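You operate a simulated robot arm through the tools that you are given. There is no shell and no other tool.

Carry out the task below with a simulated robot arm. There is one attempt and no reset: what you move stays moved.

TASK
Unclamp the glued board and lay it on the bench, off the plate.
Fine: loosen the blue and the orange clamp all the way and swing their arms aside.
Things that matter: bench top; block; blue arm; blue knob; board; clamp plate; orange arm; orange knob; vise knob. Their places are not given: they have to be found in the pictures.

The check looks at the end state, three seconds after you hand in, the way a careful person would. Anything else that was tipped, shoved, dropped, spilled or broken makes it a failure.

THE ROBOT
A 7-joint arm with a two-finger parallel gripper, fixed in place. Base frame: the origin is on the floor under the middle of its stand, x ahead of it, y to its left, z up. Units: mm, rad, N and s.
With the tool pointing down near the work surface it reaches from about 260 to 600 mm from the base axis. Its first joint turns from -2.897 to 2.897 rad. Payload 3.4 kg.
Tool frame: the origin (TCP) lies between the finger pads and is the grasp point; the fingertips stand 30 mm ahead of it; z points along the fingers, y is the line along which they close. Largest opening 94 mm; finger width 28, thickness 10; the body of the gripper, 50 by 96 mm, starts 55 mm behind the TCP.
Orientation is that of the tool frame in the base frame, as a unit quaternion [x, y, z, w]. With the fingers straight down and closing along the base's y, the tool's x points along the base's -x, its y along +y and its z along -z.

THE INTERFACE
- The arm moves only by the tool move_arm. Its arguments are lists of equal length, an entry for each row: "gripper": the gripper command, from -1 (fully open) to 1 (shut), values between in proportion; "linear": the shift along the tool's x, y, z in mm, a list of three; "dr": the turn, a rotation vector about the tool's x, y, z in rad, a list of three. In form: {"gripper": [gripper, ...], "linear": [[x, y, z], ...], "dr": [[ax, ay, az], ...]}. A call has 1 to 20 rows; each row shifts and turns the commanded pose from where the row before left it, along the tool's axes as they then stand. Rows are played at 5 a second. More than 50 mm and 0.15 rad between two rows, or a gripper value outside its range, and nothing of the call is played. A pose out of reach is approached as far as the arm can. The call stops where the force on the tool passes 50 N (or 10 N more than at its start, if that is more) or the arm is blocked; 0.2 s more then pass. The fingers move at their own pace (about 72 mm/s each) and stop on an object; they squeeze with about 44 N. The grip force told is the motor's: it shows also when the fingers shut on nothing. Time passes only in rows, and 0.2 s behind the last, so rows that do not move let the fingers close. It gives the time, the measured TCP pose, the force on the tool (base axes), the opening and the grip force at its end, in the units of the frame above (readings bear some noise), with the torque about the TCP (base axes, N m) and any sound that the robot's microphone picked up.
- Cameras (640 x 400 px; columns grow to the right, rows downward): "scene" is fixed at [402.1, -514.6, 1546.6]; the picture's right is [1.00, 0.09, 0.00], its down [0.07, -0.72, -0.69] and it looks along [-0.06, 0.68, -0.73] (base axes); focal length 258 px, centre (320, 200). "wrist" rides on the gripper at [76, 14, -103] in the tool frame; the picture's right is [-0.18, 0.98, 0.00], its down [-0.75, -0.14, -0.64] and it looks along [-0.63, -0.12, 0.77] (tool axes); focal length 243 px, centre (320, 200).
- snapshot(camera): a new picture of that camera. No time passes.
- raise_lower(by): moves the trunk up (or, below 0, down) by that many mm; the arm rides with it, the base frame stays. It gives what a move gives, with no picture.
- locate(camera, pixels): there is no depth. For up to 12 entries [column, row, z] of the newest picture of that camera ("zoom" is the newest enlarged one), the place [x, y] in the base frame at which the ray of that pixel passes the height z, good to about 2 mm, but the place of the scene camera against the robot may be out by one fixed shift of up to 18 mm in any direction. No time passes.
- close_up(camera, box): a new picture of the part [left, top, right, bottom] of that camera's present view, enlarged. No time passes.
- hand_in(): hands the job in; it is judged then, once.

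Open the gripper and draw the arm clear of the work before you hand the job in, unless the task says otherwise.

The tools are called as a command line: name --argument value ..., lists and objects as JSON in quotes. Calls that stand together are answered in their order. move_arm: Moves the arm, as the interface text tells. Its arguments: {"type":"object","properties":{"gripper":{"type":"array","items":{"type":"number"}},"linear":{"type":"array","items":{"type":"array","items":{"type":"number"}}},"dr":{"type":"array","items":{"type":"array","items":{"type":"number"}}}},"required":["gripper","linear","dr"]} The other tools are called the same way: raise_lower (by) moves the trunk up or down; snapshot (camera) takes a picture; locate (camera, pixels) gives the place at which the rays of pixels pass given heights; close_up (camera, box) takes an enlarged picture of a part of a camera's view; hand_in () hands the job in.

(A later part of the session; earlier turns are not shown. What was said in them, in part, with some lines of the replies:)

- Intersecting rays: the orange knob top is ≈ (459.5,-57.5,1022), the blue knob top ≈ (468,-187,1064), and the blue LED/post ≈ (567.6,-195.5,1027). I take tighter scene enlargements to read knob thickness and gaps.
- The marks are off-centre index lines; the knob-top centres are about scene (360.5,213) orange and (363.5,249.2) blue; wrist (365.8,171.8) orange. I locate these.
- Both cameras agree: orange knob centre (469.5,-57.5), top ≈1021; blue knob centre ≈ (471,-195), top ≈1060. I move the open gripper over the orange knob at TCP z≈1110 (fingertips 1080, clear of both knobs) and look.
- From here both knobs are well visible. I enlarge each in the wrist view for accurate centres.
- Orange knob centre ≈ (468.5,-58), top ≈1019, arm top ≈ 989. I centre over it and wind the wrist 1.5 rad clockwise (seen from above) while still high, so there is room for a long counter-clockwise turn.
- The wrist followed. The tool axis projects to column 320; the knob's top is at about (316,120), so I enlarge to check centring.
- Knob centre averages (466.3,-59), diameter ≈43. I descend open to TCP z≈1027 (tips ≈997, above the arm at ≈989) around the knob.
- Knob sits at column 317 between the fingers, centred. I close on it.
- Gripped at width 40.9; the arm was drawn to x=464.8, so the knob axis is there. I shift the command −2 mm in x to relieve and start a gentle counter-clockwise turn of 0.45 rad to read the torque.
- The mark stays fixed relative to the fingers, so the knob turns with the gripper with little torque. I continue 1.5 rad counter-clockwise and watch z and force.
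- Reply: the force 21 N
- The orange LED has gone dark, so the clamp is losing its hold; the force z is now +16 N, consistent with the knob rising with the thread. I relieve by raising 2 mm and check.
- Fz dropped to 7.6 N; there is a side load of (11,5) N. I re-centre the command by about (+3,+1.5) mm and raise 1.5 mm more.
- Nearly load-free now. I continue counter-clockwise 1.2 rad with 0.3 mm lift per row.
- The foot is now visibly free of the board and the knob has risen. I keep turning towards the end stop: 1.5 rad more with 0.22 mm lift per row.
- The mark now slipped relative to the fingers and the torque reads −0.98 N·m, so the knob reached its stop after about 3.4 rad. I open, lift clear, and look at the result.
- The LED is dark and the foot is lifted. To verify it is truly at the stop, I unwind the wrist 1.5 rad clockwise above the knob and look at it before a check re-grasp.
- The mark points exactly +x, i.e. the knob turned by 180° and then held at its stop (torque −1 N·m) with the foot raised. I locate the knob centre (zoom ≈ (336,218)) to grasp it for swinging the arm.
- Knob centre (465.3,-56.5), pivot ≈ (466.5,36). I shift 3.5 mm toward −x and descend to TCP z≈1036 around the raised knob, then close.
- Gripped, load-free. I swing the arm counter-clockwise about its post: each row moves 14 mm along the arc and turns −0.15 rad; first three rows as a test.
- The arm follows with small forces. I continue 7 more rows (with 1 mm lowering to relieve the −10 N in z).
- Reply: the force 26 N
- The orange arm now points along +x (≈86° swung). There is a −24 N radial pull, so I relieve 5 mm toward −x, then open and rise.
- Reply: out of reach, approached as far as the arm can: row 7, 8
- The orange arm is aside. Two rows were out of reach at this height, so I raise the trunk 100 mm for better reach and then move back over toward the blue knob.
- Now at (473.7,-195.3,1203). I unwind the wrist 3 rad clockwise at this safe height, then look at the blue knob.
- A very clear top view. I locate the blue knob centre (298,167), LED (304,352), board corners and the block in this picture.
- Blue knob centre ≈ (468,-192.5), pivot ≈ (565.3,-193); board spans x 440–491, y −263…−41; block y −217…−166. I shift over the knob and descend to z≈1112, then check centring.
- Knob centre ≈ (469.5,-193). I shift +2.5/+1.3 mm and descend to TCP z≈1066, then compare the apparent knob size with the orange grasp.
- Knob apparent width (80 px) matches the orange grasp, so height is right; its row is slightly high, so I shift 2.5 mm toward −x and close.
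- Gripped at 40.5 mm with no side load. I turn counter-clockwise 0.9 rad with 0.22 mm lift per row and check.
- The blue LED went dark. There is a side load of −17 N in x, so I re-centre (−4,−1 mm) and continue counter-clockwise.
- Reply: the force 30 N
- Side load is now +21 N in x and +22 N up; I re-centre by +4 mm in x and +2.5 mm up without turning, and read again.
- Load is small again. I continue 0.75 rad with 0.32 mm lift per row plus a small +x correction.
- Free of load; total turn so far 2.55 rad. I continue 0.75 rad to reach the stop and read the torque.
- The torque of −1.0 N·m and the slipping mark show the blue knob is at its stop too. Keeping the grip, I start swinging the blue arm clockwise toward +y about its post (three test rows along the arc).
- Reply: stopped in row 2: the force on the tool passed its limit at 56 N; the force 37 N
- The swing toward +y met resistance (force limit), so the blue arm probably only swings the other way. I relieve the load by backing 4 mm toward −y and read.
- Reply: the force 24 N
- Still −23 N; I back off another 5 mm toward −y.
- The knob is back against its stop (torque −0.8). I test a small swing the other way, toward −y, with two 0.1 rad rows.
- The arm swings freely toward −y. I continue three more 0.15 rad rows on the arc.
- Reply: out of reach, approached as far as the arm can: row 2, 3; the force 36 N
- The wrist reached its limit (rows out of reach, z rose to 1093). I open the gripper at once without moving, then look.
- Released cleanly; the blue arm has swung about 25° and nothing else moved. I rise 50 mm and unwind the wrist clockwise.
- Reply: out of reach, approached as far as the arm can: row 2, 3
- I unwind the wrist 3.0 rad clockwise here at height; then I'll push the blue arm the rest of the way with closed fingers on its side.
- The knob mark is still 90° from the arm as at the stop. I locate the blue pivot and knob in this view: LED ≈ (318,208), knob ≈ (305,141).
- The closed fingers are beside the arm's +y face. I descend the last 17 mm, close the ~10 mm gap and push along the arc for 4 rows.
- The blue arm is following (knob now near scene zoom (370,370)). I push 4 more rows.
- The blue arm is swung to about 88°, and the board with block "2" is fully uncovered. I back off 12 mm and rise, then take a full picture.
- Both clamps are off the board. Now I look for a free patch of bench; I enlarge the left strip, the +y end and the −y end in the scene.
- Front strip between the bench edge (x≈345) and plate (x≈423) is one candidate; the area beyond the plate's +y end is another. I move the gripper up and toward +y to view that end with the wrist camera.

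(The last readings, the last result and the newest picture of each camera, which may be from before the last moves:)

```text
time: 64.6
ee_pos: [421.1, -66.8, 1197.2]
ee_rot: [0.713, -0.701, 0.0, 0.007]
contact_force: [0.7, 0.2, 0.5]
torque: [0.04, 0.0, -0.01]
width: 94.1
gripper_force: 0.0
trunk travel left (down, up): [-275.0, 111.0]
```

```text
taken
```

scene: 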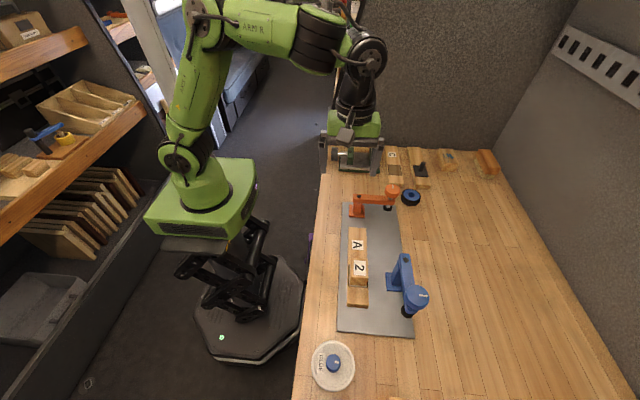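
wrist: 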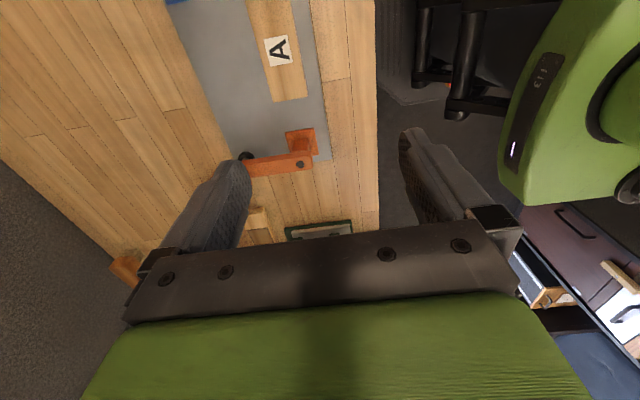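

I locate the bench edge, the vise base, board C's front end and the plate corner in this wrist view.

locate --camera "wrist" --pixels '[[376, 60, 912], [378, 160, 912], [379.5, 220, 912], [285, 229, 920], [352, 220, 920], [268, 226, 930], [248, 210, 930], [331, 158, 920], [228, 162, 920], [303, 97, 945], [253, 160, 912], [376, 60, 905]]'

close_up --camera "wrist" --box '[200, 60, 400, 240]'

close_up --camera "scene" --box '[310, 140, 450, 240]'

```text
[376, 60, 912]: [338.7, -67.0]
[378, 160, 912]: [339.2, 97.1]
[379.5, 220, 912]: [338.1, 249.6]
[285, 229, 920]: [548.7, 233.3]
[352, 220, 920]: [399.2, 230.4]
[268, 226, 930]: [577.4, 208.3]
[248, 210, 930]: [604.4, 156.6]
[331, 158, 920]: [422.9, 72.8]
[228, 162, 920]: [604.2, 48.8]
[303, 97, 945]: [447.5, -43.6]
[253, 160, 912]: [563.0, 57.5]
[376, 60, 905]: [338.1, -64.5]
```

```text
2.22 times, centred on (300, 150) of wrist
```

zoom: 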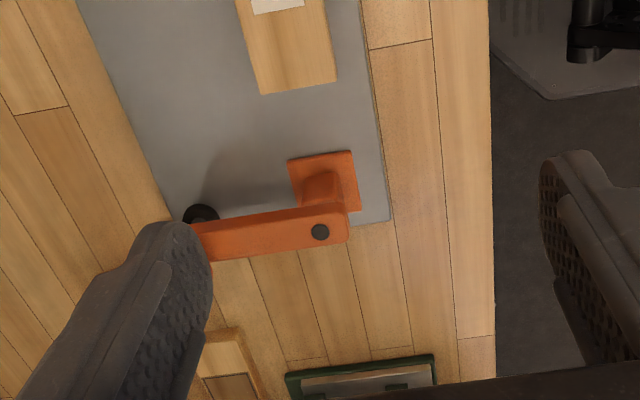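

```text
4.00 times, centred on (380, 190) of scene
```

zoom: 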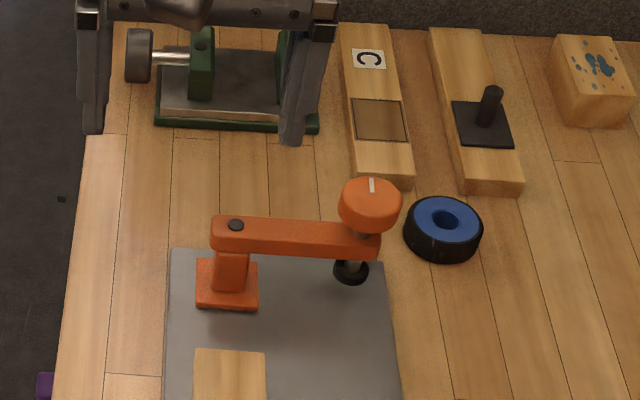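

The bench edge is at x≈338.5 all along, so the strip between it and the plate (x 423) is ≈84 mm wide and empty from y −330 to 230: the 51 mm board fits there with ≈16 mm on each side and needs no turning. I lower the trunk 100 mm, then move over the board beside the block, straightening the tool.

raise_lower --by -100

move_arm --gripper '[-1, -1, -1, -1]' --linear '[[27, -15, 0], [27, -15, 0], [27, -14, 0], [0, 0, 0]]' --dr '[[0, 0, 0], [0, 0, 0], [0, 0, 0], [0.01, -0.01, 0.017]]'

snapshot --camera "wrist"

close_up --camera "scene" --box '[325, 215, 425, 320]'

```text
time: 66.0
ee_pos: [422.3, -67.0, 1099.5]
ee_rot: [0.714, -0.7, 0.0, 0.008]
contact_force: [-0.4, 0.1, 0.2]
torque: [0.01, -0.01, 0.01]
width: 94.1
gripper_force: 0.0
trunk travel left (down, up): [-175.0, 211.0]
```

```text
time: 67.0
ee_pos: [466.7, -145.9, 1099.3]
ee_rot: [0.707, -0.707, 0.0, 0.001]
contact_force: [-0.4, -0.5, -0.1]
torque: [0.01, -0.01, 0.01]
width: 93.9
gripper_force: 0.0
trunk travel left (down, up): [-175.0, 211.0]
```

```text
taken
```

wrist: 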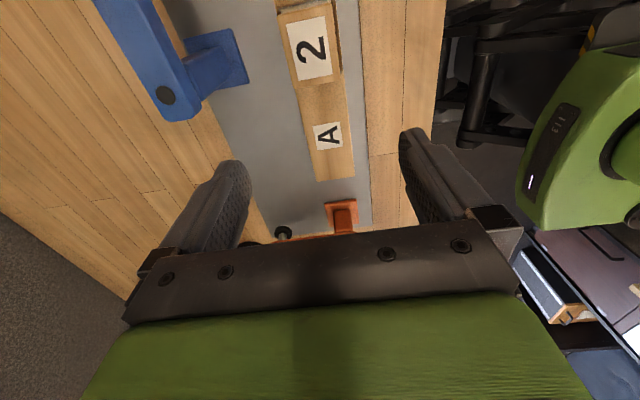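

```text
3.81 times, centred on (375, 268) of scene
```

zoom: 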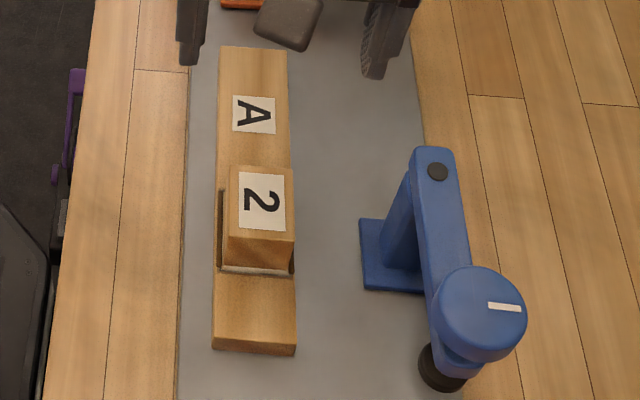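

close_up --camera "wrist" --box '[240, 0, 400, 200]'

```text
2.00 times, centred on (320, 100) of wrist
```

zoom: 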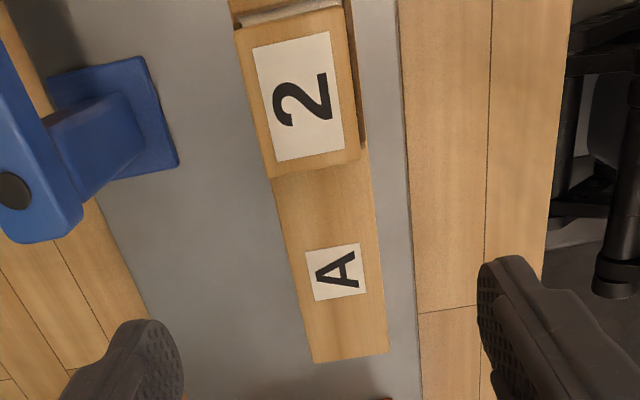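

locate --camera "zoom" --pixels '[[279, 200, 940], [373, 200, 940], [279, 200, 946], [373, 200, 946], [313, 362, 940], [389, 351, 940], [313, 362, 946], [389, 351, 946], [275, 178, 980], [361, 160, 980], [275, 178, 990], [361, 160, 990]]'

```text
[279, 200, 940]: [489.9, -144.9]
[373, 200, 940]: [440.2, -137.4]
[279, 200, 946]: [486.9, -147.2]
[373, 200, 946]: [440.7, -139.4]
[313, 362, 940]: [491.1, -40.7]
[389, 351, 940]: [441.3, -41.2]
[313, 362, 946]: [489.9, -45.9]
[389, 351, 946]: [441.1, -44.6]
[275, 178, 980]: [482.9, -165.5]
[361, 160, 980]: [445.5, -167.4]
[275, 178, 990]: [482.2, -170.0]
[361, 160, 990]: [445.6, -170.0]
```

Board top is at z≈940 (x 440.7–490.7, so 20 mm thick on the 920 plate), and the block's near edge is at y≈−167. I descend open with fingers straddling the board at y≈−148 down to TCP z≈985, then check.

move_arm --gripper '[-1, -1, -1, -1, -1]' --linear '[[2, 1, 30], [0, 0, 35], [0, 0, 30], [0, 0, 20], [0, 0, 0]]' --dr '[[0, 0, 0], [0, 0, 0], [0, 0, 0], [0, 0, 0], [0, 0, 0]]'

snapshot --camera "wrist"

close_up --camera "scene" --box '[325, 215, 425, 315]'

```text
time: 68.2
ee_pos: [464.7, -149.5, 980.2]
ee_rot: [0.708, -0.706, 0.001, 0.001]
contact_force: [-0.7, 0.5, 0.1]
torque: [0.01, -0.01, 0.0]
width: 94.4
gripper_force: 0.0
trunk travel left (down, up): [-175.0, 211.0]
```

```text
taken
```

wrist: 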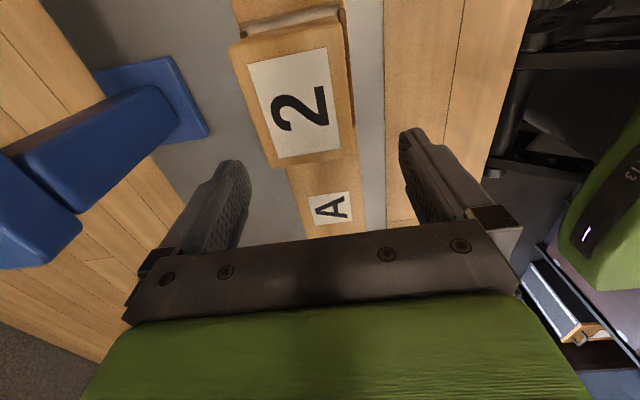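

```text
4.00 times, centred on (375, 265) of scene
```

zoom: 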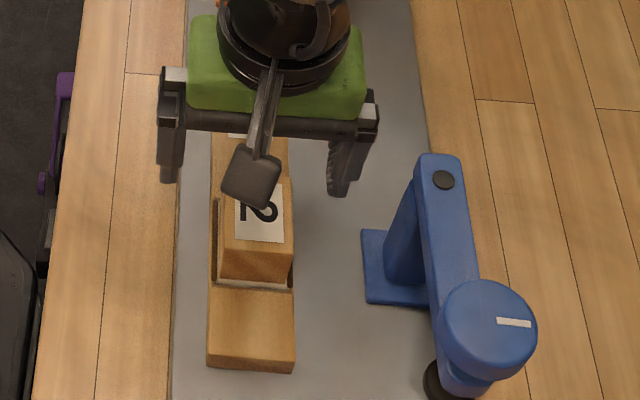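

Fingers straddle the board beside the block. I hold one row to re-read the height before the last descent.

move_arm --gripper '[-1, -1]' --linear '[[0, 0, 0], [0, 0, 0]]' --dr '[[0, 0, 0], [0, 0, 0]]'

```text
time: 68.8
ee_pos: [465.8, -148.2, 981.9]
ee_rot: [0.708, -0.706, 0.001, 0.0]
contact_force: [0.0, -0.8, 0.1]
torque: [0.0, 0.0, -0.01]
width: 94.2
gripper_force: 0.1
trunk travel left (down, up): [-175.0, 211.0]
```

z ≈ 981.5. I descend 24.5 mm (tips ≈ 927, above the plate) and close on the board.

move_arm --gripper '[-1, -1, -1, -1, 1, 1, 1, 1]' --linear '[[0, 0, 10], [0, 0, 8], [0, 0, 6.5], [0, 0, 0], [0, 0, 0], [0, 0, 0], [0, 0, 0], [0, 0, 0]]' --dr '[[0, 0, 0], [0, 0, 0], [0, 0, 0], [0, 0, 0], [0, 0, 0], [0, 0, 0], [0, 0, 0], [0, 0, 0]]'

snapshot --camera "wrist"

close_up --camera "scene" --box '[325, 215, 425, 315]'

```text
time: 70.6
ee_pos: [467.6, -148.7, 959.2]
ee_rot: [0.708, -0.706, -0.001, 0.001]
contact_force: [-0.7, -0.1, 0.2]
torque: [0.0, 0.03, -0.04]
width: 49.1
gripper_force: 43.8
trunk travel left (down, up): [-175.0, 211.0]
```

```text
taken
```

wrist: 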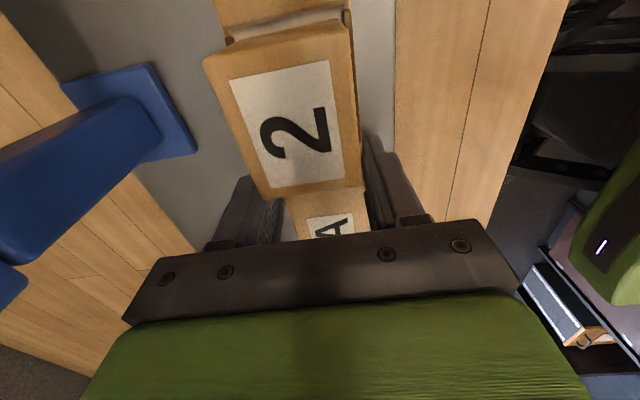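

```text
4.00 times, centred on (375, 265) of scene
```

zoom: 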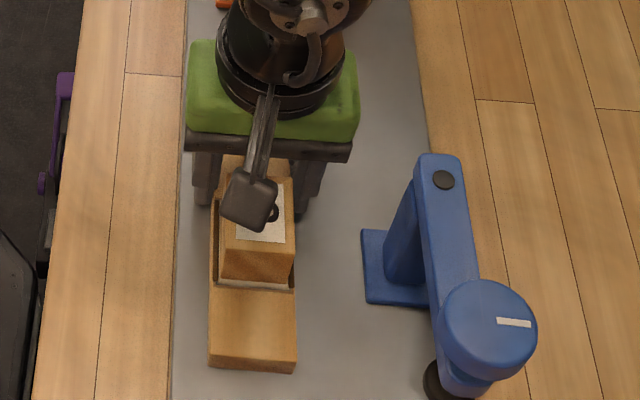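

Gripped at 49.1 mm. I lift gently 15 mm and check that the board with block rises level.

move_arm --gripper '[1, 1, 1, 1, 1]' --linear '[[0, 0, -3], [0, 0, -4], [0, 0, -4], [0, 0, -4], [0, 0, 0]]' --dr '[[0, 0, 0], [0, 0, 0], [0, 0, 0], [0, 0, 0], [0, 0, 0]]'

snapshot --camera "wrist"

close_up --camera "scene" --box '[325, 215, 425, 315]'

```text
time: 71.8
ee_pos: [466.1, -150.0, 975.5]
ee_rot: [0.708, -0.706, -0.001, 0.001]
contact_force: [-0.1, 0.0, -1.0]
torque: [0.02, 0.0, -0.02]
width: 49.0
gripper_force: 44.6
trunk travel left (down, up): [-175.0, 211.0]
```

```text
taken
```

wrist: 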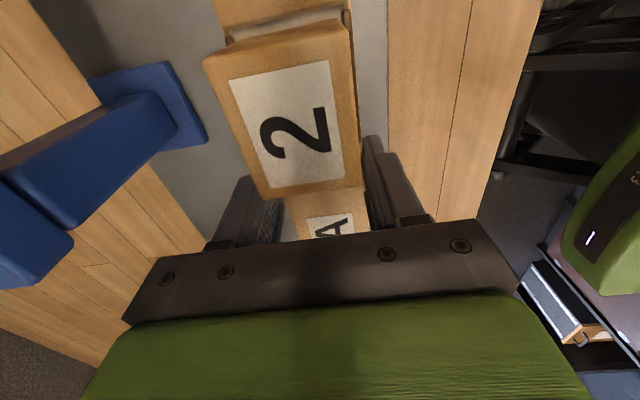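

```text
4.00 times, centred on (375, 265) of scene
```

zoom: 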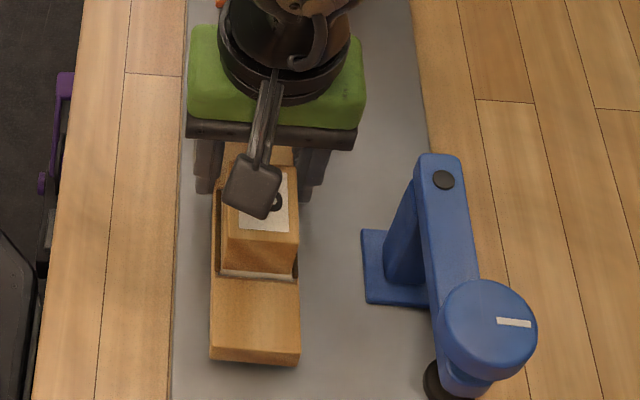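

The board and block rise together, level. I lift 12 mm more and carry it 87 mm toward −x to the free strip (board centre x≈379).

move_arm --gripper '[1, 1, 1, 1, 1, 1, 1, 1, 1, 1, 1, 1, 1]' --linear '[[0, 0, -6], [0, 0, -6], [0, 5, 0], [0, 10, 0], [0, 11, 0], [0, 11, 0], [0, 11, 0], [0, 11, 0], [0, 11, 0], [0, 10, 0], [0, 7, 0], [0, 0, 0], [0, 0, 0]]' --dr '[[0, 0, 0], [0, 0, 0], [0, 0, 0], [0, 0, 0], [0, 0, 0], [0, 0, 0], [0, 0, 0], [0, 0, 0], [0, 0, 0], [0, 0, 0], [0, 0, 0], [0, 0, 0], [0, 0, 0]]'

snapshot --camera "wrist"

snapshot --camera "scene"

```text
time: 74.6
ee_pos: [378.9, -149.2, 986.8]
ee_rot: [0.708, -0.706, 0.0, 0.0]
contact_force: [0.1, 0.1, -1.5]
torque: [0.0, 0.01, 0.0]
width: 49.2
gripper_force: 44.1
trunk travel left (down, up): [-175.0, 211.0]
```

```text
taken
```

wrist: 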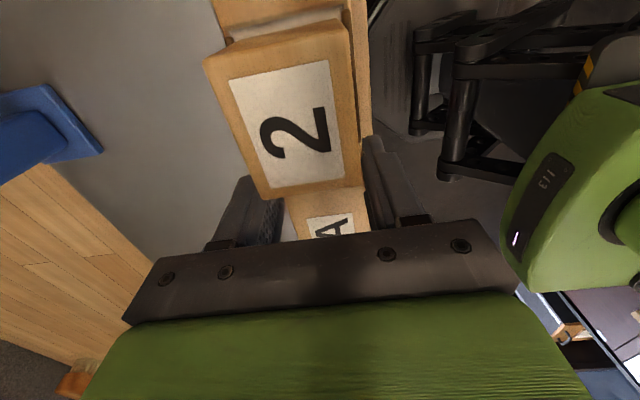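

```text
taken
```

scene: 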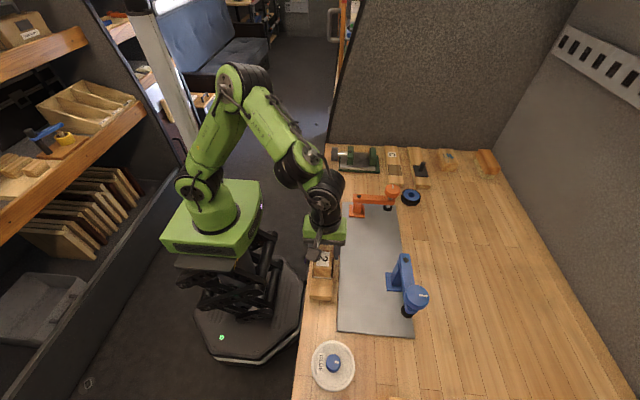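

close_up --camera "scene" --box '[290, 210, 390, 330]'

close_up --camera "wrist" --box '[180, 0, 420, 200]'

```text
3.33 times, centred on (340, 270) of scene
```

zoom: 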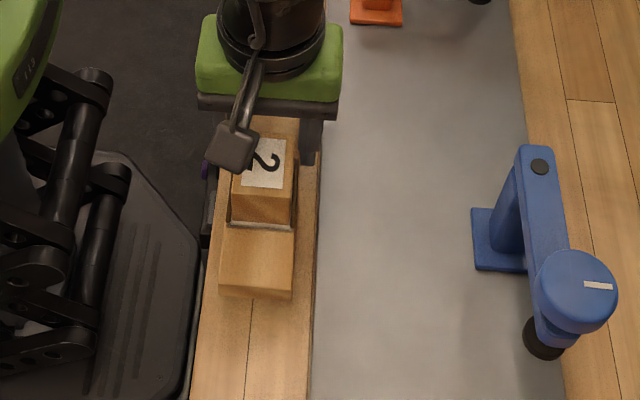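

```text
2.00 times, centred on (300, 100) of wrist
```

zoom: 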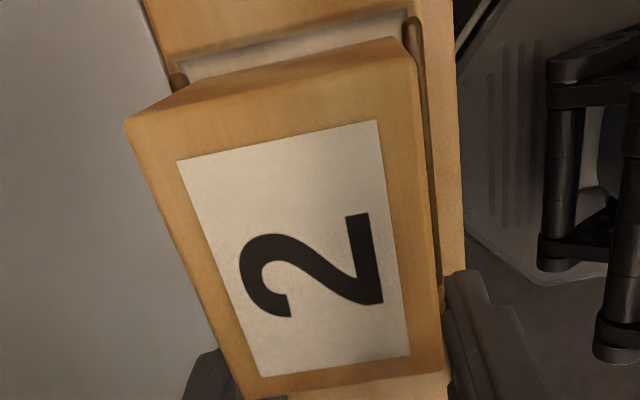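

The board hangs over the strip, clear of the plate and of the bench edge. I verify its projected corners, then lower.

locate --camera "scene" --pixels '[[309.7, 297.6, 950], [331.6, 300, 950], [309.3, 330, 912], [332.5, 330, 918]]'

move_arm --gripper '[1, 1, 1, 1, 1, 1]' --linear '[[0, 0, 6], [0, 0, 6], [0, 0, 6], [0, 0, 6], [0, 0, 4], [0, 0, 0]]' --dr '[[0, 0, 0], [0, 0, 0], [0, 0, 0], [0, 0, 0], [0, 0, 0], [0, 0, 0]]'

close_up --camera "scene" --box '[290, 210, 390, 330]'

```text
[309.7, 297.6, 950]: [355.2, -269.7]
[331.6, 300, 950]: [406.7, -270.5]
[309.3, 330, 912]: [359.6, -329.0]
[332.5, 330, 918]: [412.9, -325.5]
```

```text
time: 76.0
ee_pos: [380.3, -148.9, 958.2]
ee_rot: [0.708, -0.706, 0.0, 0.0]
contact_force: [0.6, 0.0, -1.2]
torque: [0.01, -0.02, 0.0]
width: 49.1
gripper_force: 43.9
trunk travel left (down, up): [-175.0, 211.0]
```

```text
3.33 times, centred on (340, 270) of scene
```

zoom: 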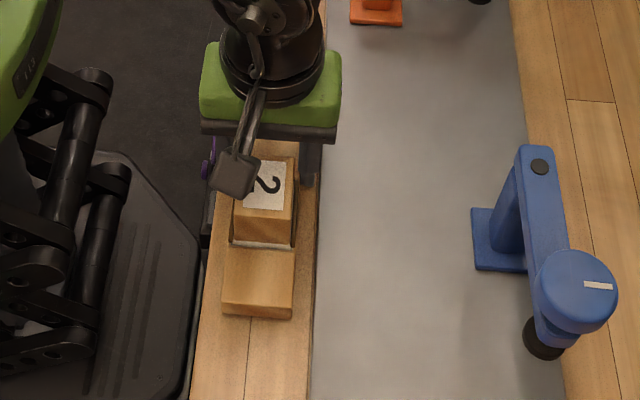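

No contact at TCP z=958 (board bottom ≈ 920). I lower in 1.5 mm rows and watch the force.

move_arm --gripper '[1, 1, 1, 1]' --linear '[[0, 0, 1.5], [0, 0, 1.5], [0, 0, 1.5], [0, 0, 0]]' --dr '[[0, 0, 0], [0, 0, 0], [0, 0, 0], [0, 0, 0]]'

```text
time: 77.0
ee_pos: [379.6, -149.1, 952.7]
ee_rot: [0.708, -0.707, 0.0, 0.001]
contact_force: [-0.7, -0.1, -1.8]
torque: [0.02, -0.02, -0.01]
width: 49.3
gripper_force: 44.0
trunk travel left (down, up): [-175.0, 211.0]
```

No contact yet at 952.7; I continue in 1 mm rows.

move_arm --gripper '[1, 1, 1, 1]' --linear '[[0, 0, 1], [0, 0, 1], [0, 0, 1], [0, 0, 0]]' --dr '[[0, 0, 0], [0, 0, 0], [0, 0, 0], [0, 0, 0]]'

close_up --camera "scene" --box '[290, 230, 370, 330]'

```text
time: 78.0
ee_pos: [378.4, -148.9, 950.6]
ee_rot: [0.708, -0.707, 0.001, 0.0]
contact_force: [-1.3, -0.6, 1.6]
torque: [-0.1, 0.02, -0.01]
width: 49.1
gripper_force: 44.6
trunk travel left (down, up): [-175.0, 211.0]
```

```text
4.00 times, centred on (330, 280) of scene
```

zoom: 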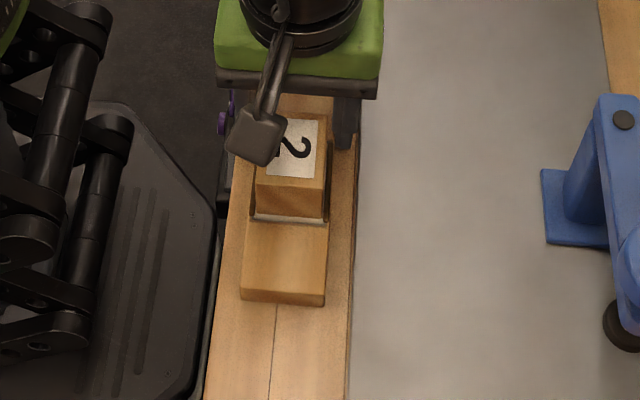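

Fz changed from −1.8 to +1.6 N: first contact. I lower 1 mm more to seat it.

move_arm --gripper '[1, 1, 1]' --linear '[[0, 0, 0.5], [0, 0, 0.5], [0, 0, 0]]' --dr '[[0, 0, 0], [0, 0, 0], [0, 0, 0]]'

```text
time: 78.8
ee_pos: [378.5, -149.4, 951.6]
ee_rot: [0.708, -0.706, 0.001, 0.0]
contact_force: [0.8, 1.5, 12.3]
torque: [0.11, 0.09, -0.15]
width: 49.1
gripper_force: 43.8
trunk travel left (down, up): [-175.0, 211.0]
```

Seated (Fz 12 N). I ease up 0.7 mm and open only to ≈57 mm so the fingers stay clear of the plate edge.

move_arm --gripper '[1, -0.21, -0.21, -0.21]' --linear '[[0, 0, -0.7], [0, 0, 0], [0, 0, 0], [0, 0, 0]]' --dr '[[0, 0, 0], [0, 0, 0], [0, 0, 0], [0, 0, 0]]'

snapshot --camera "wrist"

close_up --camera "scene" --box '[290, 230, 370, 330]'

```text
time: 79.8
ee_pos: [378.0, -149.7, 950.8]
ee_rot: [0.708, -0.707, -0.001, 0.001]
contact_force: [0.4, -0.6, -0.2]
torque: [-0.04, 0.01, 0.01]
width: 56.9
gripper_force: 0.1
trunk travel left (down, up): [-175.0, 211.0]
```

```text
taken
```

wrist: 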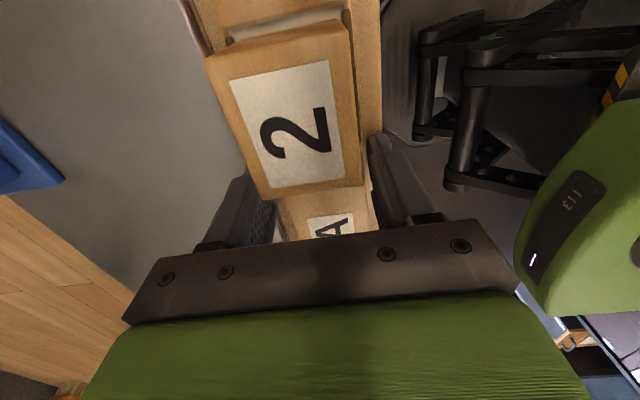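

```text
4.00 times, centred on (330, 280) of scene
```

zoom: 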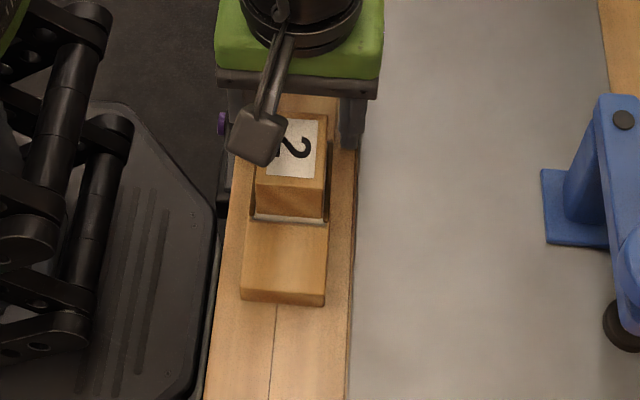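

Released cleanly; the board stays put. I rise straight up slowly at first, then to a safe height.

move_arm --gripper '[-0.21, -0.21, -0.21, -0.21, -1, -1, -1, -1]' --linear '[[0, 0, -5], [0, 0, -10], [0, 0, -15], [0, 0, -25], [0, 0, -40], [0, 0, -45], [0, 0, -40], [0, 0, 0]]' --dr '[[0, 0, 0], [0, 0, 0], [0, 0, 0], [0, 0, 0], [0, 0, 0], [0, 0, 0], [0, 0, 0], [0, 0, 0]]'

snapshot --camera "wrist"

snapshot --camera "scene"

```text
time: 81.6
ee_pos: [374.4, -150.1, 1131.3]
ee_rot: [0.707, -0.707, 0.0, 0.001]
contact_force: [-0.4, 0.7, -0.2]
torque: [0.02, -0.01, -0.02]
width: 93.9
gripper_force: 0.1
trunk travel left (down, up): [-175.0, 211.0]
```

```text
taken
```

wrist: 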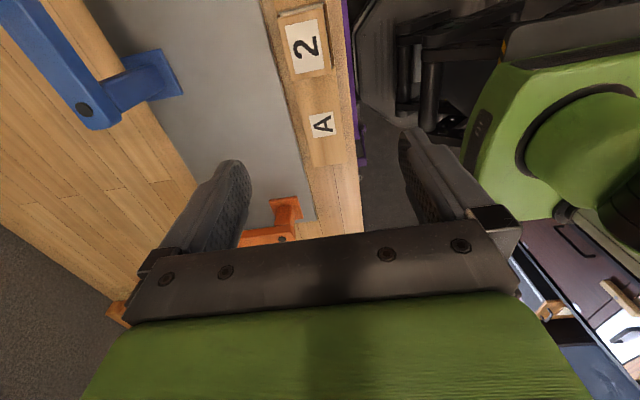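

```text
taken
```

scene: 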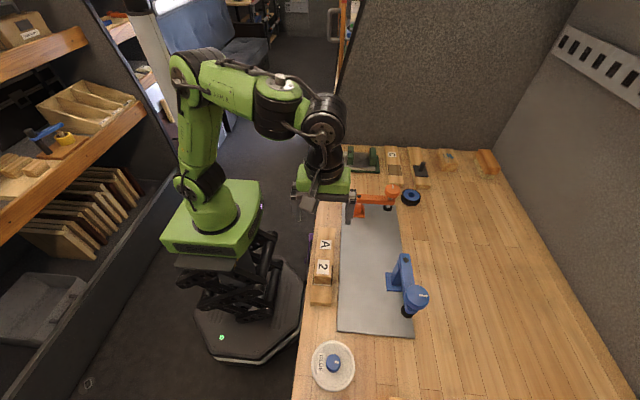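

The board lies in the strip. I enlarge to verify it is fully on the bench, off the plate, and check both clamps.

close_up --camera "scene" --box '[290, 220, 390, 330]'

close_up --camera "wrist" --box '[220, 0, 400, 240]'

close_up --camera "scene" --box '[330, 170, 440, 330]'

```text
3.64 times, centred on (340, 275) of scene
```

zoom: 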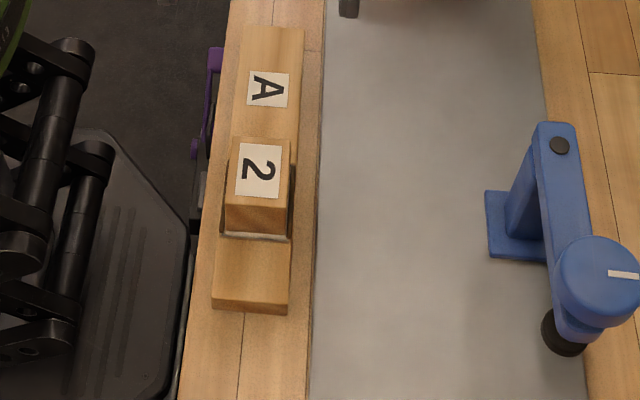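

```text
1.67 times, centred on (310, 120) of wrist
```

zoom: 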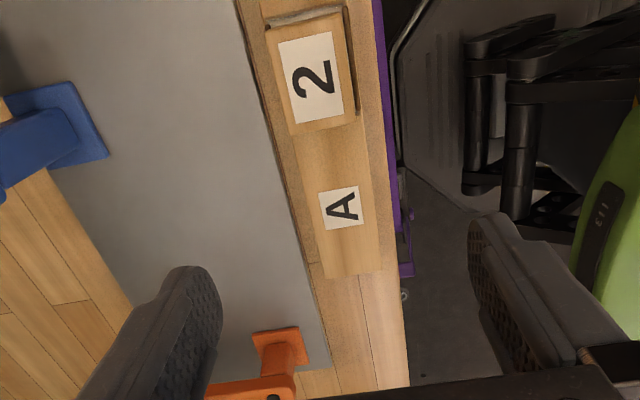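

```text
2.50 times, centred on (385, 250) of scene
```

zoom: 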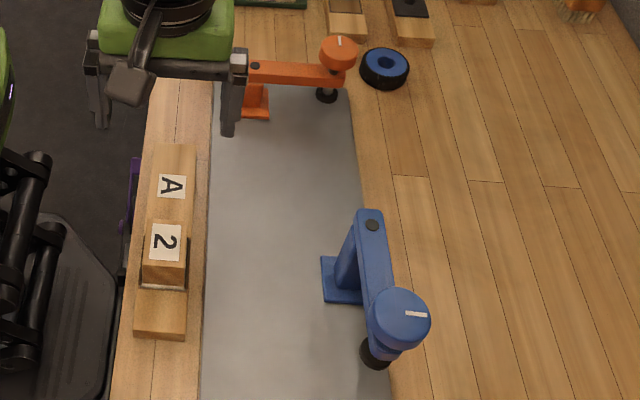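

The board lies flat between bench edge and plate, with the block still seated. I draw the arm back and up toward its start place, then check the knob marks.

move_arm --gripper '[-1, -1, -1, -1]' --linear '[[0, 20, -20], [0, 25, -20], [10, 25, 0], [10, 20, 0]]' --dr '[[0, 0, 0], [0, 0, 0], [0, 0, 0], [0, 0, 0]]'

raise_lower --by 140

snapshot --camera "scene"

close_up --camera "scene" --box '[340, 175, 420, 235]'

close_up --camera "scene" --box '[370, 240, 450, 330]'

```text
time: 82.6
ee_pos: [287.4, -168.7, 1169.7]
ee_rot: [0.708, -0.707, 0.001, 0.0]
contact_force: [0.4, 0.2, 0.1]
torque: [0.0, -0.04, -0.01]
width: 93.9
gripper_force: 0.0
trunk travel left (down, up): [-175.0, 211.0]
```

```text
time: 84.2
ee_pos: [288.2, -169.1, 1309.6]
ee_rot: [0.708, -0.706, 0.0, 0.001]
contact_force: [0.0, -0.3, -0.4]
torque: [0.01, 0.0, -0.02]
width: 94.0
gripper_force: 0.0
trunk travel left (down, up): [-315.0, 71.0]
```

```text
taken
```

scene: 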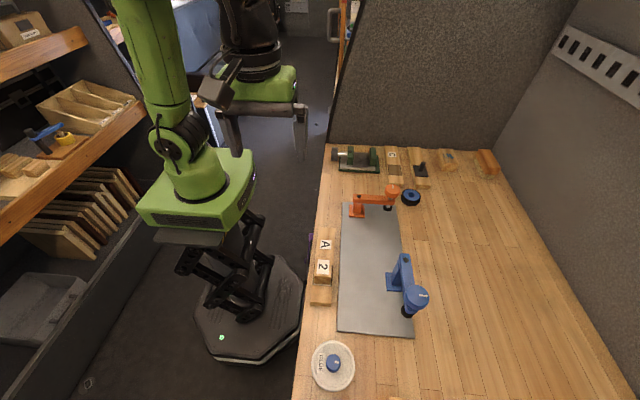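

```text
6.67 times, centred on (380, 205) of scene
```

zoom: 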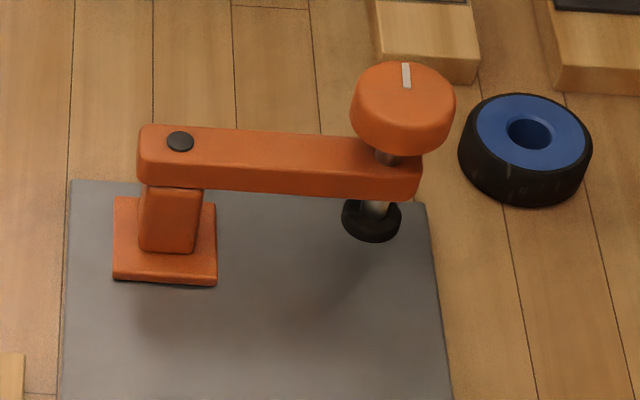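

```text
4.44 times, centred on (410, 285) of scene
```

zoom: 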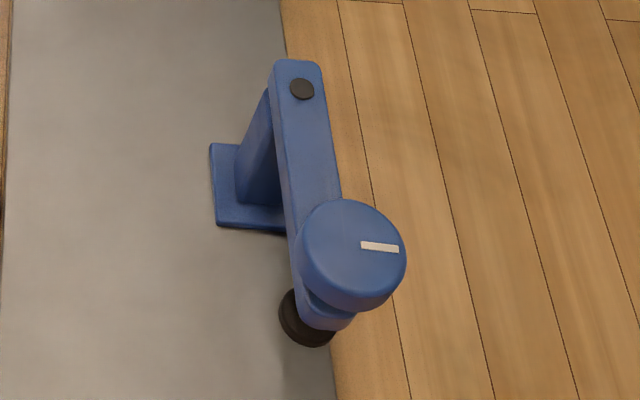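

Both marks look about perpendicular to their arms as at the stops. I measure precisely with tight enlargements: first the blue one.

close_up --camera "scene" --box '[385, 245, 435, 325]'

```text
5.00 times, centred on (410, 285) of scene
```

zoom: 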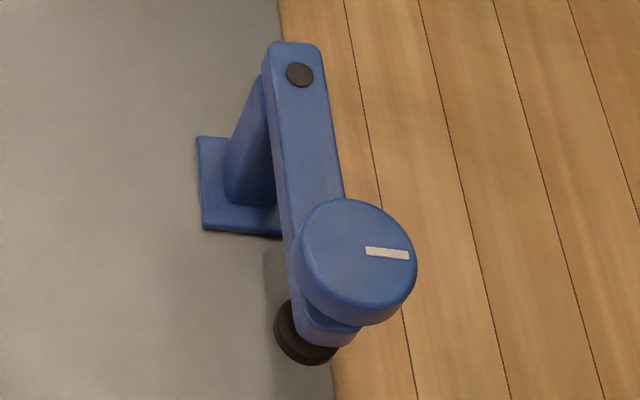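

locate --camera "zoom" --pixels '[[366, 250.5, 1074], [409, 255.5, 1074], [321, 65, 1038], [344, 195, 1038], [271, 75, 1038], [292, 230, 1038], [300, 75, 1038], [355, 250, 1074]]'

close_up --camera "scene" --box '[395, 285, 430, 305]'

```text
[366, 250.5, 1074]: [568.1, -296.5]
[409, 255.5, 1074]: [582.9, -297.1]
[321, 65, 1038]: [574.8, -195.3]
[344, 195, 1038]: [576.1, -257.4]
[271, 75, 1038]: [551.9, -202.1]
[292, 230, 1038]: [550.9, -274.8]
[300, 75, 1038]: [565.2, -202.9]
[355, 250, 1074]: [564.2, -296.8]
```

```text
16.00 times, centred on (412, 295) of scene
```

zoom: 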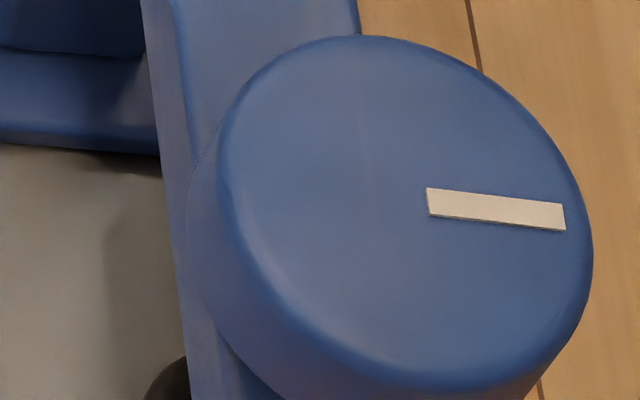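

locate --camera "zoom" --pixels '[[428, 203, 1074], [565, 217, 1074]]'

close_up --camera "scene" --box '[378, 180, 408, 200]'

```text
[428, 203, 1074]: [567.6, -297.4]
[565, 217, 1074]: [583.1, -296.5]
```

```text
16.00 times, centred on (393, 190) of scene
```

zoom: 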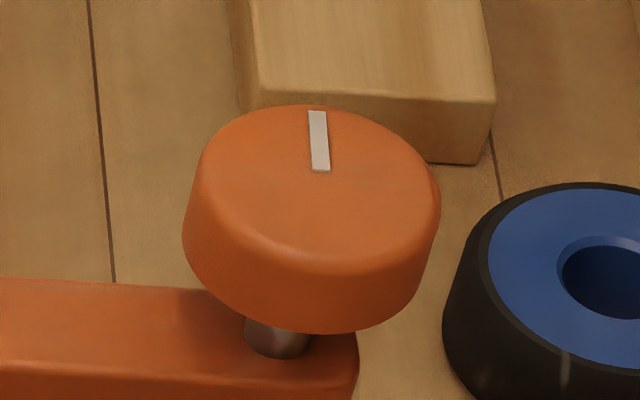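

locate --camera "zoom" --pixels '[[321, 170, 1030], [317.5, 111, 1030]]'

locate --camera "scene" --pixels '[[353.75, 193.75, 993], [384.5, 195.4, 993], [359, 196.1, 993]]'

```text
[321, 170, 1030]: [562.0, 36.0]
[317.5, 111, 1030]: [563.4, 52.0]
```

```text
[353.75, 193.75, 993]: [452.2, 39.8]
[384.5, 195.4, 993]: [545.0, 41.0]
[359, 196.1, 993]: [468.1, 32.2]
```

The blue knob is exactly at its stop, but the orange knob reads ≈5° short of it (the arm swung 91° while the wrist turned 86°). I'll turn it those last degrees: first I rotate the wrist to close along y and move over the orange arm at a safe height.

move_arm --gripper '[-1, -1, -1, -1, -1, -1, -1, -1, -1, -1, -1, -1, -1, -1, -1, -1, -1]' --linear '[[0, 0, 0], [0, 0, 0], [0, 0, 0], [0, 0, 0], [0, 0, 0], [0, 0, 0], [0, 0, 0], [0, 0, 0], [0, 0, 0], [0, 0, 0], [0, 0, 0], [-32, 33.7, 0], [-32, 33.7, 0], [-32, 33.7, 0], [-32, 33.7, 0], [-32, 33.7, 0], [-32, 33.7, 0]]' --dr '[[0, 0, 0.1428], [0, 0, 0.1428], [0, 0, 0.1428], [0, 0, 0.1428], [0, 0, 0.1428], [0, 0, 0.1428], [0, 0, 0.1428], [0, 0, 0.1428], [0, 0, 0.1428], [0, 0, 0.1428], [0, 0, 0.1428], [0, 0, 0], [0, 0, 0], [0, 0, 0], [0, 0, 0], [0, 0, 0], [0, 0, 0]]'

raise_lower --by -140

snapshot --camera "wrist"

```text
time: 87.8
ee_pos: [482.9, 34.4, 1308.0]
ee_rot: [-0.002, 1.0, -0.002, -0.003]
contact_force: [-0.1, 1.0, 0.3]
torque: [0.02, 0.01, 0.0]
width: 94.2
gripper_force: 0.1
trunk travel left (down, up): [-315.0, 71.0]
```

```text
time: 89.5
ee_pos: [480.6, 32.0, 1170.7]
ee_rot: [0.0, 1.0, 0.0, 0.0]
contact_force: [0.4, 0.3, -0.4]
torque: [-0.03, 0.0, -0.01]
width: 93.9
gripper_force: 0.1
trunk travel left (down, up): [-175.0, 211.0]
```

```text
taken
```

wrist: 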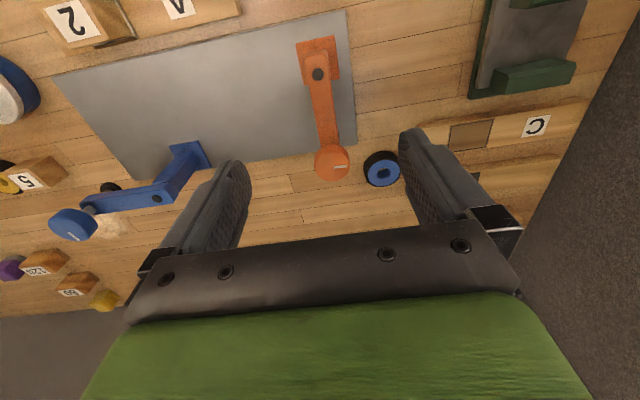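

close_up --camera "wrist" --box '[270, 30, 420, 210]'

```text
2.22 times, centred on (345, 120) of wrist
```

zoom: 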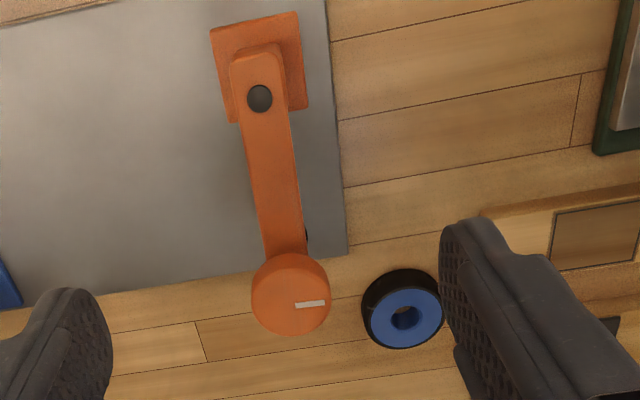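

locate --camera "zoom" --pixels '[[291, 302, 1028], [295, 305, 1028], [326, 302, 1028], [260, 98, 994], [238, 130, 994], [263, 256, 994], [288, 120, 994], [305, 250, 994], [251, 300, 1028], [331, 300, 1028]]'

```text
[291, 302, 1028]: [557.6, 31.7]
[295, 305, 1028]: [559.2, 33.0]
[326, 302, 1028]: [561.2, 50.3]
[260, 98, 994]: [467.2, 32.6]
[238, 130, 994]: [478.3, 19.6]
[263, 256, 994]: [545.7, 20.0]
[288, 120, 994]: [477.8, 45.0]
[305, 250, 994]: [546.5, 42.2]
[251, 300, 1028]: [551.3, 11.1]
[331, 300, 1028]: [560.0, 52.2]
```

The mark is at 83–84° against the arm's −0.6°, so ≈5° short. I descend to TCP z≈1037 here over the arm (tips ≈1007 above arm top ≈994), with the knob ahead in +x.

move_arm --gripper '[-1, -1, -1, -1, -1]' --linear '[[0, 0, 40], [0, 0, 40], [0, 0, 35], [0, 0, 18], [0, 0, 0]]' --dr '[[0, 0, 0], [0, 0, 0], [0, 0, 0], [0, 0, 0], [0, 0, 0]]'

snapshot --camera "wrist"

close_up --camera "scene" --box '[340, 165, 430, 235]'

```text
time: 90.7
ee_pos: [482.0, 30.6, 1037.1]
ee_rot: [0.0, 1.0, 0.0, -0.001]
contact_force: [0.7, 0.5, 0.5]
torque: [-0.02, 0.01, 0.0]
width: 93.9
gripper_force: 0.1
trunk travel left (down, up): [-175.0, 211.0]
```

```text
taken
```

wrist: 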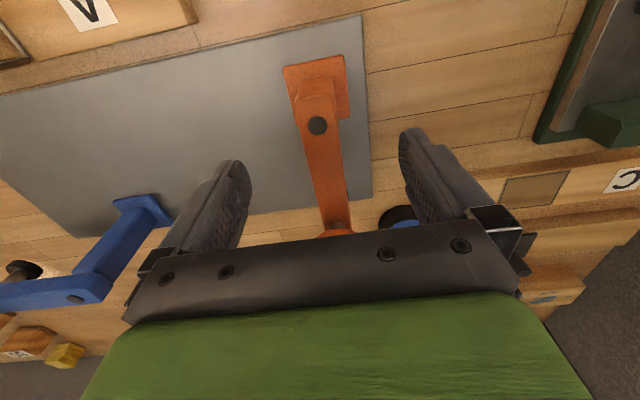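

```text
5.71 times, centred on (385, 200) of scene
```

zoom: 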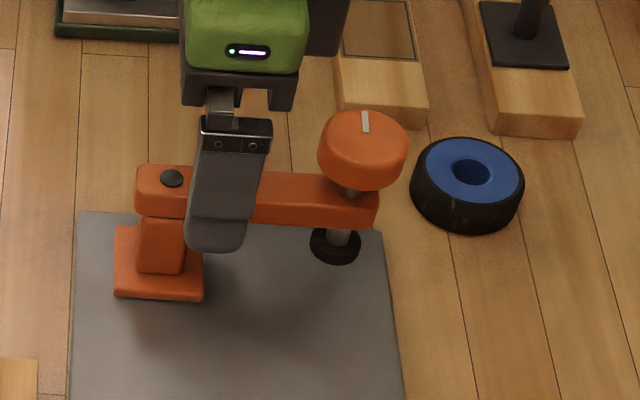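

Heights look right. I slide 75 mm in +x so the fingers straddle the knob.

move_arm --gripper '[-1, -1, -1, -1, -1, -1, -1]' --linear '[[-12.5, 1, 0], [-12.5, 0, 0], [-12.5, 0, 0], [-12.5, 0, 0], [-12.5, 0, 0], [-12.5, 0, 0], [0, 0, 0]]' --dr '[[0, 0, 0], [0, 0, 0], [0, 0, 0], [0, 0, 0], [0, 0, 0], [0, 0, 0], [0, 0, 0]]'

snapshot --camera "wrist"

```text
time: 92.3
ee_pos: [557.0, 32.8, 1038.5]
ee_rot: [0.0, 1.0, -0.001, -0.001]
contact_force: [0.5, -0.2, 0.3]
torque: [0.01, 0.0, 0.01]
width: 94.2
gripper_force: 0.1
trunk travel left (down, up): [-175.0, 211.0]
```

```text
taken
```

wrist: 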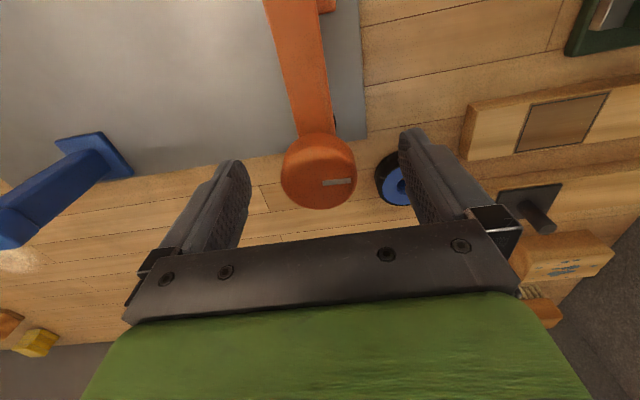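

Knob centred at column 319. I lower 3 mm and close on it.

move_arm --gripper '[-1, 1, 1, 1, 1]' --linear '[[0, 0, 3], [0, 0, 0], [0, 0, 0], [0, 0, 0], [0, 0, 0]]' --dr '[[0, 0, 0], [0, 0, 0], [0, 0, 0], [0, 0, 0], [0, 0, 0]]'

```text
time: 93.5
ee_pos: [555.2, 32.0, 1035.9]
ee_rot: [-0.001, 1.0, 0.0, -0.001]
contact_force: [0.7, -1.5, 0.0]
torque: [-0.03, -0.05, -0.02]
width: 40.6
gripper_force: 45.1
trunk travel left (down, up): [-175.0, 211.0]
```

Gripped at 40.6 mm. I turn counter-clockwise 0.3 rad in small rows to bring it against the stop.

move_arm --gripper '[1, 1, 1, 1]' --linear '[[0, 0, -0.1], [0, 0, -0.1], [0, 0, 0], [0, 0, 0]]' --dr '[[0, 0, -0.1], [0, 0, -0.1], [0, 0, -0.08], [0, 0, 0]]'

snapshot --camera "wrist"

```text
time: 94.5
ee_pos: [556.4, 32.9, 1035.3]
ee_rot: [-0.14, 0.99, 0.0, -0.001]
contact_force: [0.3, 2.0, -0.8]
torque: [0.09, 0.0, -0.9]
width: 40.8
gripper_force: 45.4
trunk travel left (down, up): [-175.0, 211.0]
```

```text
taken
```

wrist: 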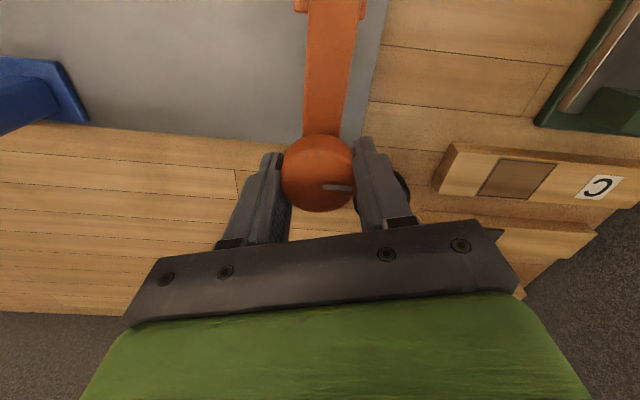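

Torque −0.9 N·m: the orange knob is hard against its stop. I open, slide back along the tool x axis clear of the knob, then rise.

move_arm --gripper '[-1, -1, -1, -1, -1, -1, -1, -1, -1, -1, -1, -1, -1]' --linear '[[0, 0, 0], [0, 0, 0], [0, 0, 0], [15, 0, 0], [15, 0, 0], [15, 0, 0], [15, 0, 0], [15, 0, 0], [0, 0, -30], [0, 0, -40], [0, 0, -40], [0, 0, -40], [0, 0, 0]]' --dr '[[0, 0, 0], [0, 0, 0], [0, 0, 0], [0, 0, 0], [0, 0, 0], [0, 0, 0], [0, 0, 0], [0, 0, 0], [0, 0, 0], [0, 0, 0], [0, 0, 0], [0, 0, 0], [0, 0, 0]]'

raise_lower --by 140

snapshot --camera "wrist"

```text
time: 97.3
ee_pos: [482.8, 13.8, 1182.9]
ee_rot: [-0.14, 0.99, 0.0, -0.001]
contact_force: [0.3, -0.1, 0.6]
torque: [0.0, 0.01, 0.01]
width: 94.0
gripper_force: 0.1
trunk travel left (down, up): [-175.0, 211.0]
```

```text
time: 99.0
ee_pos: [484.6, 13.1, 1322.5]
ee_rot: [-0.139, 0.99, 0.0, 0.0]
contact_force: [0.2, -0.2, 0.8]
torque: [0.02, -0.02, 0.01]
width: 93.8
gripper_force: 0.0
trunk travel left (down, up): [-315.0, 71.0]
```

```text
taken
```

wrist: 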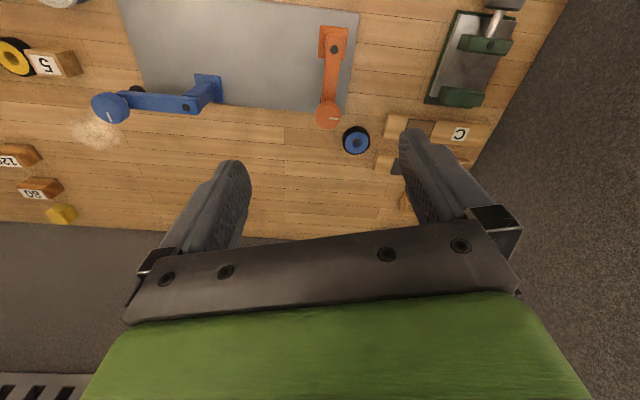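

All clear. I draw the arm back to near its starting place and take a last look.

move_arm --gripper '[-1, -1, -1, -1, -1, -1, -1, -1]' --linear '[[35.7, -20.9, 0], [35.7, -20.9, 0], [35.7, -20.9, 0], [35.7, -20.9, 0], [35.7, -20.9, 0], [35.7, -20.9, 0], [35.7, -20.9, 0], [0, 0, 0]]' --dr '[[0, 0, 0], [0, 0, 0], [0, 0, 0], [0, 0, 0], [0, 0, 0], [0, 0, 0], [0, 0, 0], [0, 0, 0]]'

snapshot --camera "scene"

close_up --camera "scene" --box '[290, 140, 470, 340]'

snapshot --camera "wrist"

```text
time: 100.8
ee_pos: [287.2, -196.2, 1320.0]
ee_rot: [-0.141, 0.99, 0.001, -0.002]
contact_force: [0.1, 0.6, -0.6]
torque: [-0.05, 0.03, 0.03]
width: 94.0
gripper_force: 0.1
trunk travel left (down, up): [-315.0, 71.0]
```

```text
taken
```

scene: 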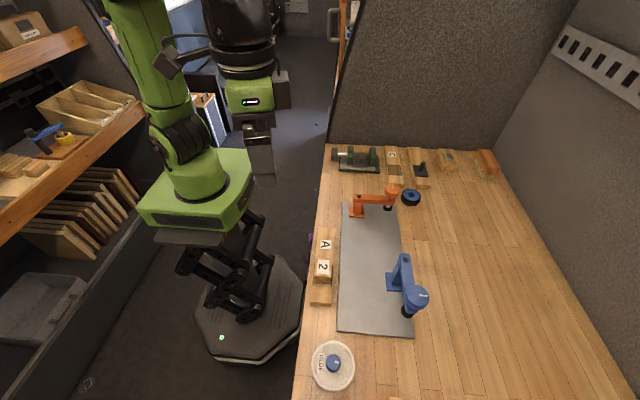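

```text
2.00 times, centred on (380, 240) of scene
```

zoom: 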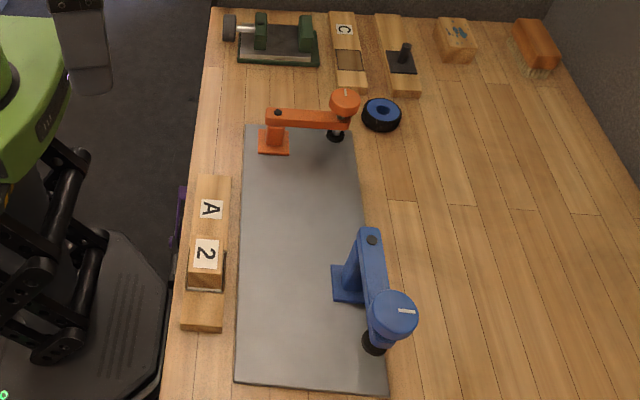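

```text
taken
```

wrist: 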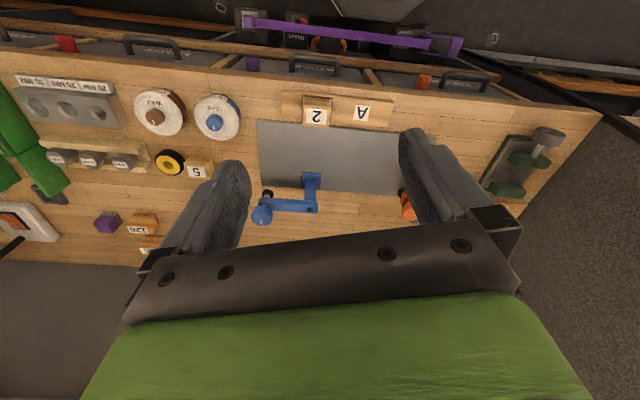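

I verify the board's margins in the wrist view with an enlargement.

close_up --camera "wrist" --box '[240, 70, 420, 170]'

```text
3.56 times, centred on (330, 120) of wrist
```

zoom: 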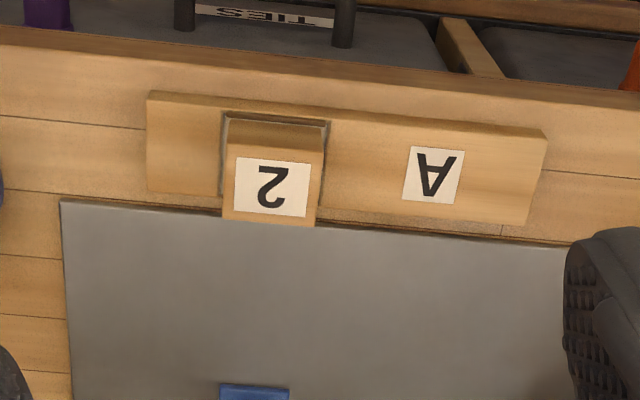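

locate --camera "zoom" --pixels '[[150, 190, 931], [527, 224, 931], [149, 91, 931], [547, 128, 931], [62, 202, 920], [570, 246, 920], [150, 40, 911], [547, 85, 911]]'

```text
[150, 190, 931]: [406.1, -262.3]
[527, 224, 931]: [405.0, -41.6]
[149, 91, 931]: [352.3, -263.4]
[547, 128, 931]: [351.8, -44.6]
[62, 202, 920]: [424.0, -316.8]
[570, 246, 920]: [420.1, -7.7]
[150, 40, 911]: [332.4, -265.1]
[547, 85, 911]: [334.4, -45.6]
```

Board spans x 352–405, with the plate edge at 422–424 and the bench edge at about 335, so it lies fully on the bench and off the plate. Both knobs are at their stops, both arms are swung aside, the other bench items in view have not moved, and the arm is clear with the gripper open. I hand the job in.

hand_in

```text
The job is handed in.
```

I unclamped the board and laid it on the bench, off the plate, and handed the job in. I haven't had a verdict from the check.

- **Board:** it lies flat in the strip between the bench's front edge and the plate, with at least 14 mm to spare on each side. The block is still seated on it.
- **Orange clamp:** the knob was turned half a turn counter-clockwise to its stop. The arm is swung about 90° away from the board. After the swing the knob was about 5° short of the stop, so I went back and turned it the rest of the way.
- **Blue clamp:** the knob was turned half a turn counter-clockwise to its stop. The arm is swung about 90° away from the board. It would not swing toward +y: the move hit the force limit. I backed off and swung it the other way.
- **Other items:** in the last pictures nothing else I could see on the bench had moved.

The arm is back near its starting place with the gripper open.
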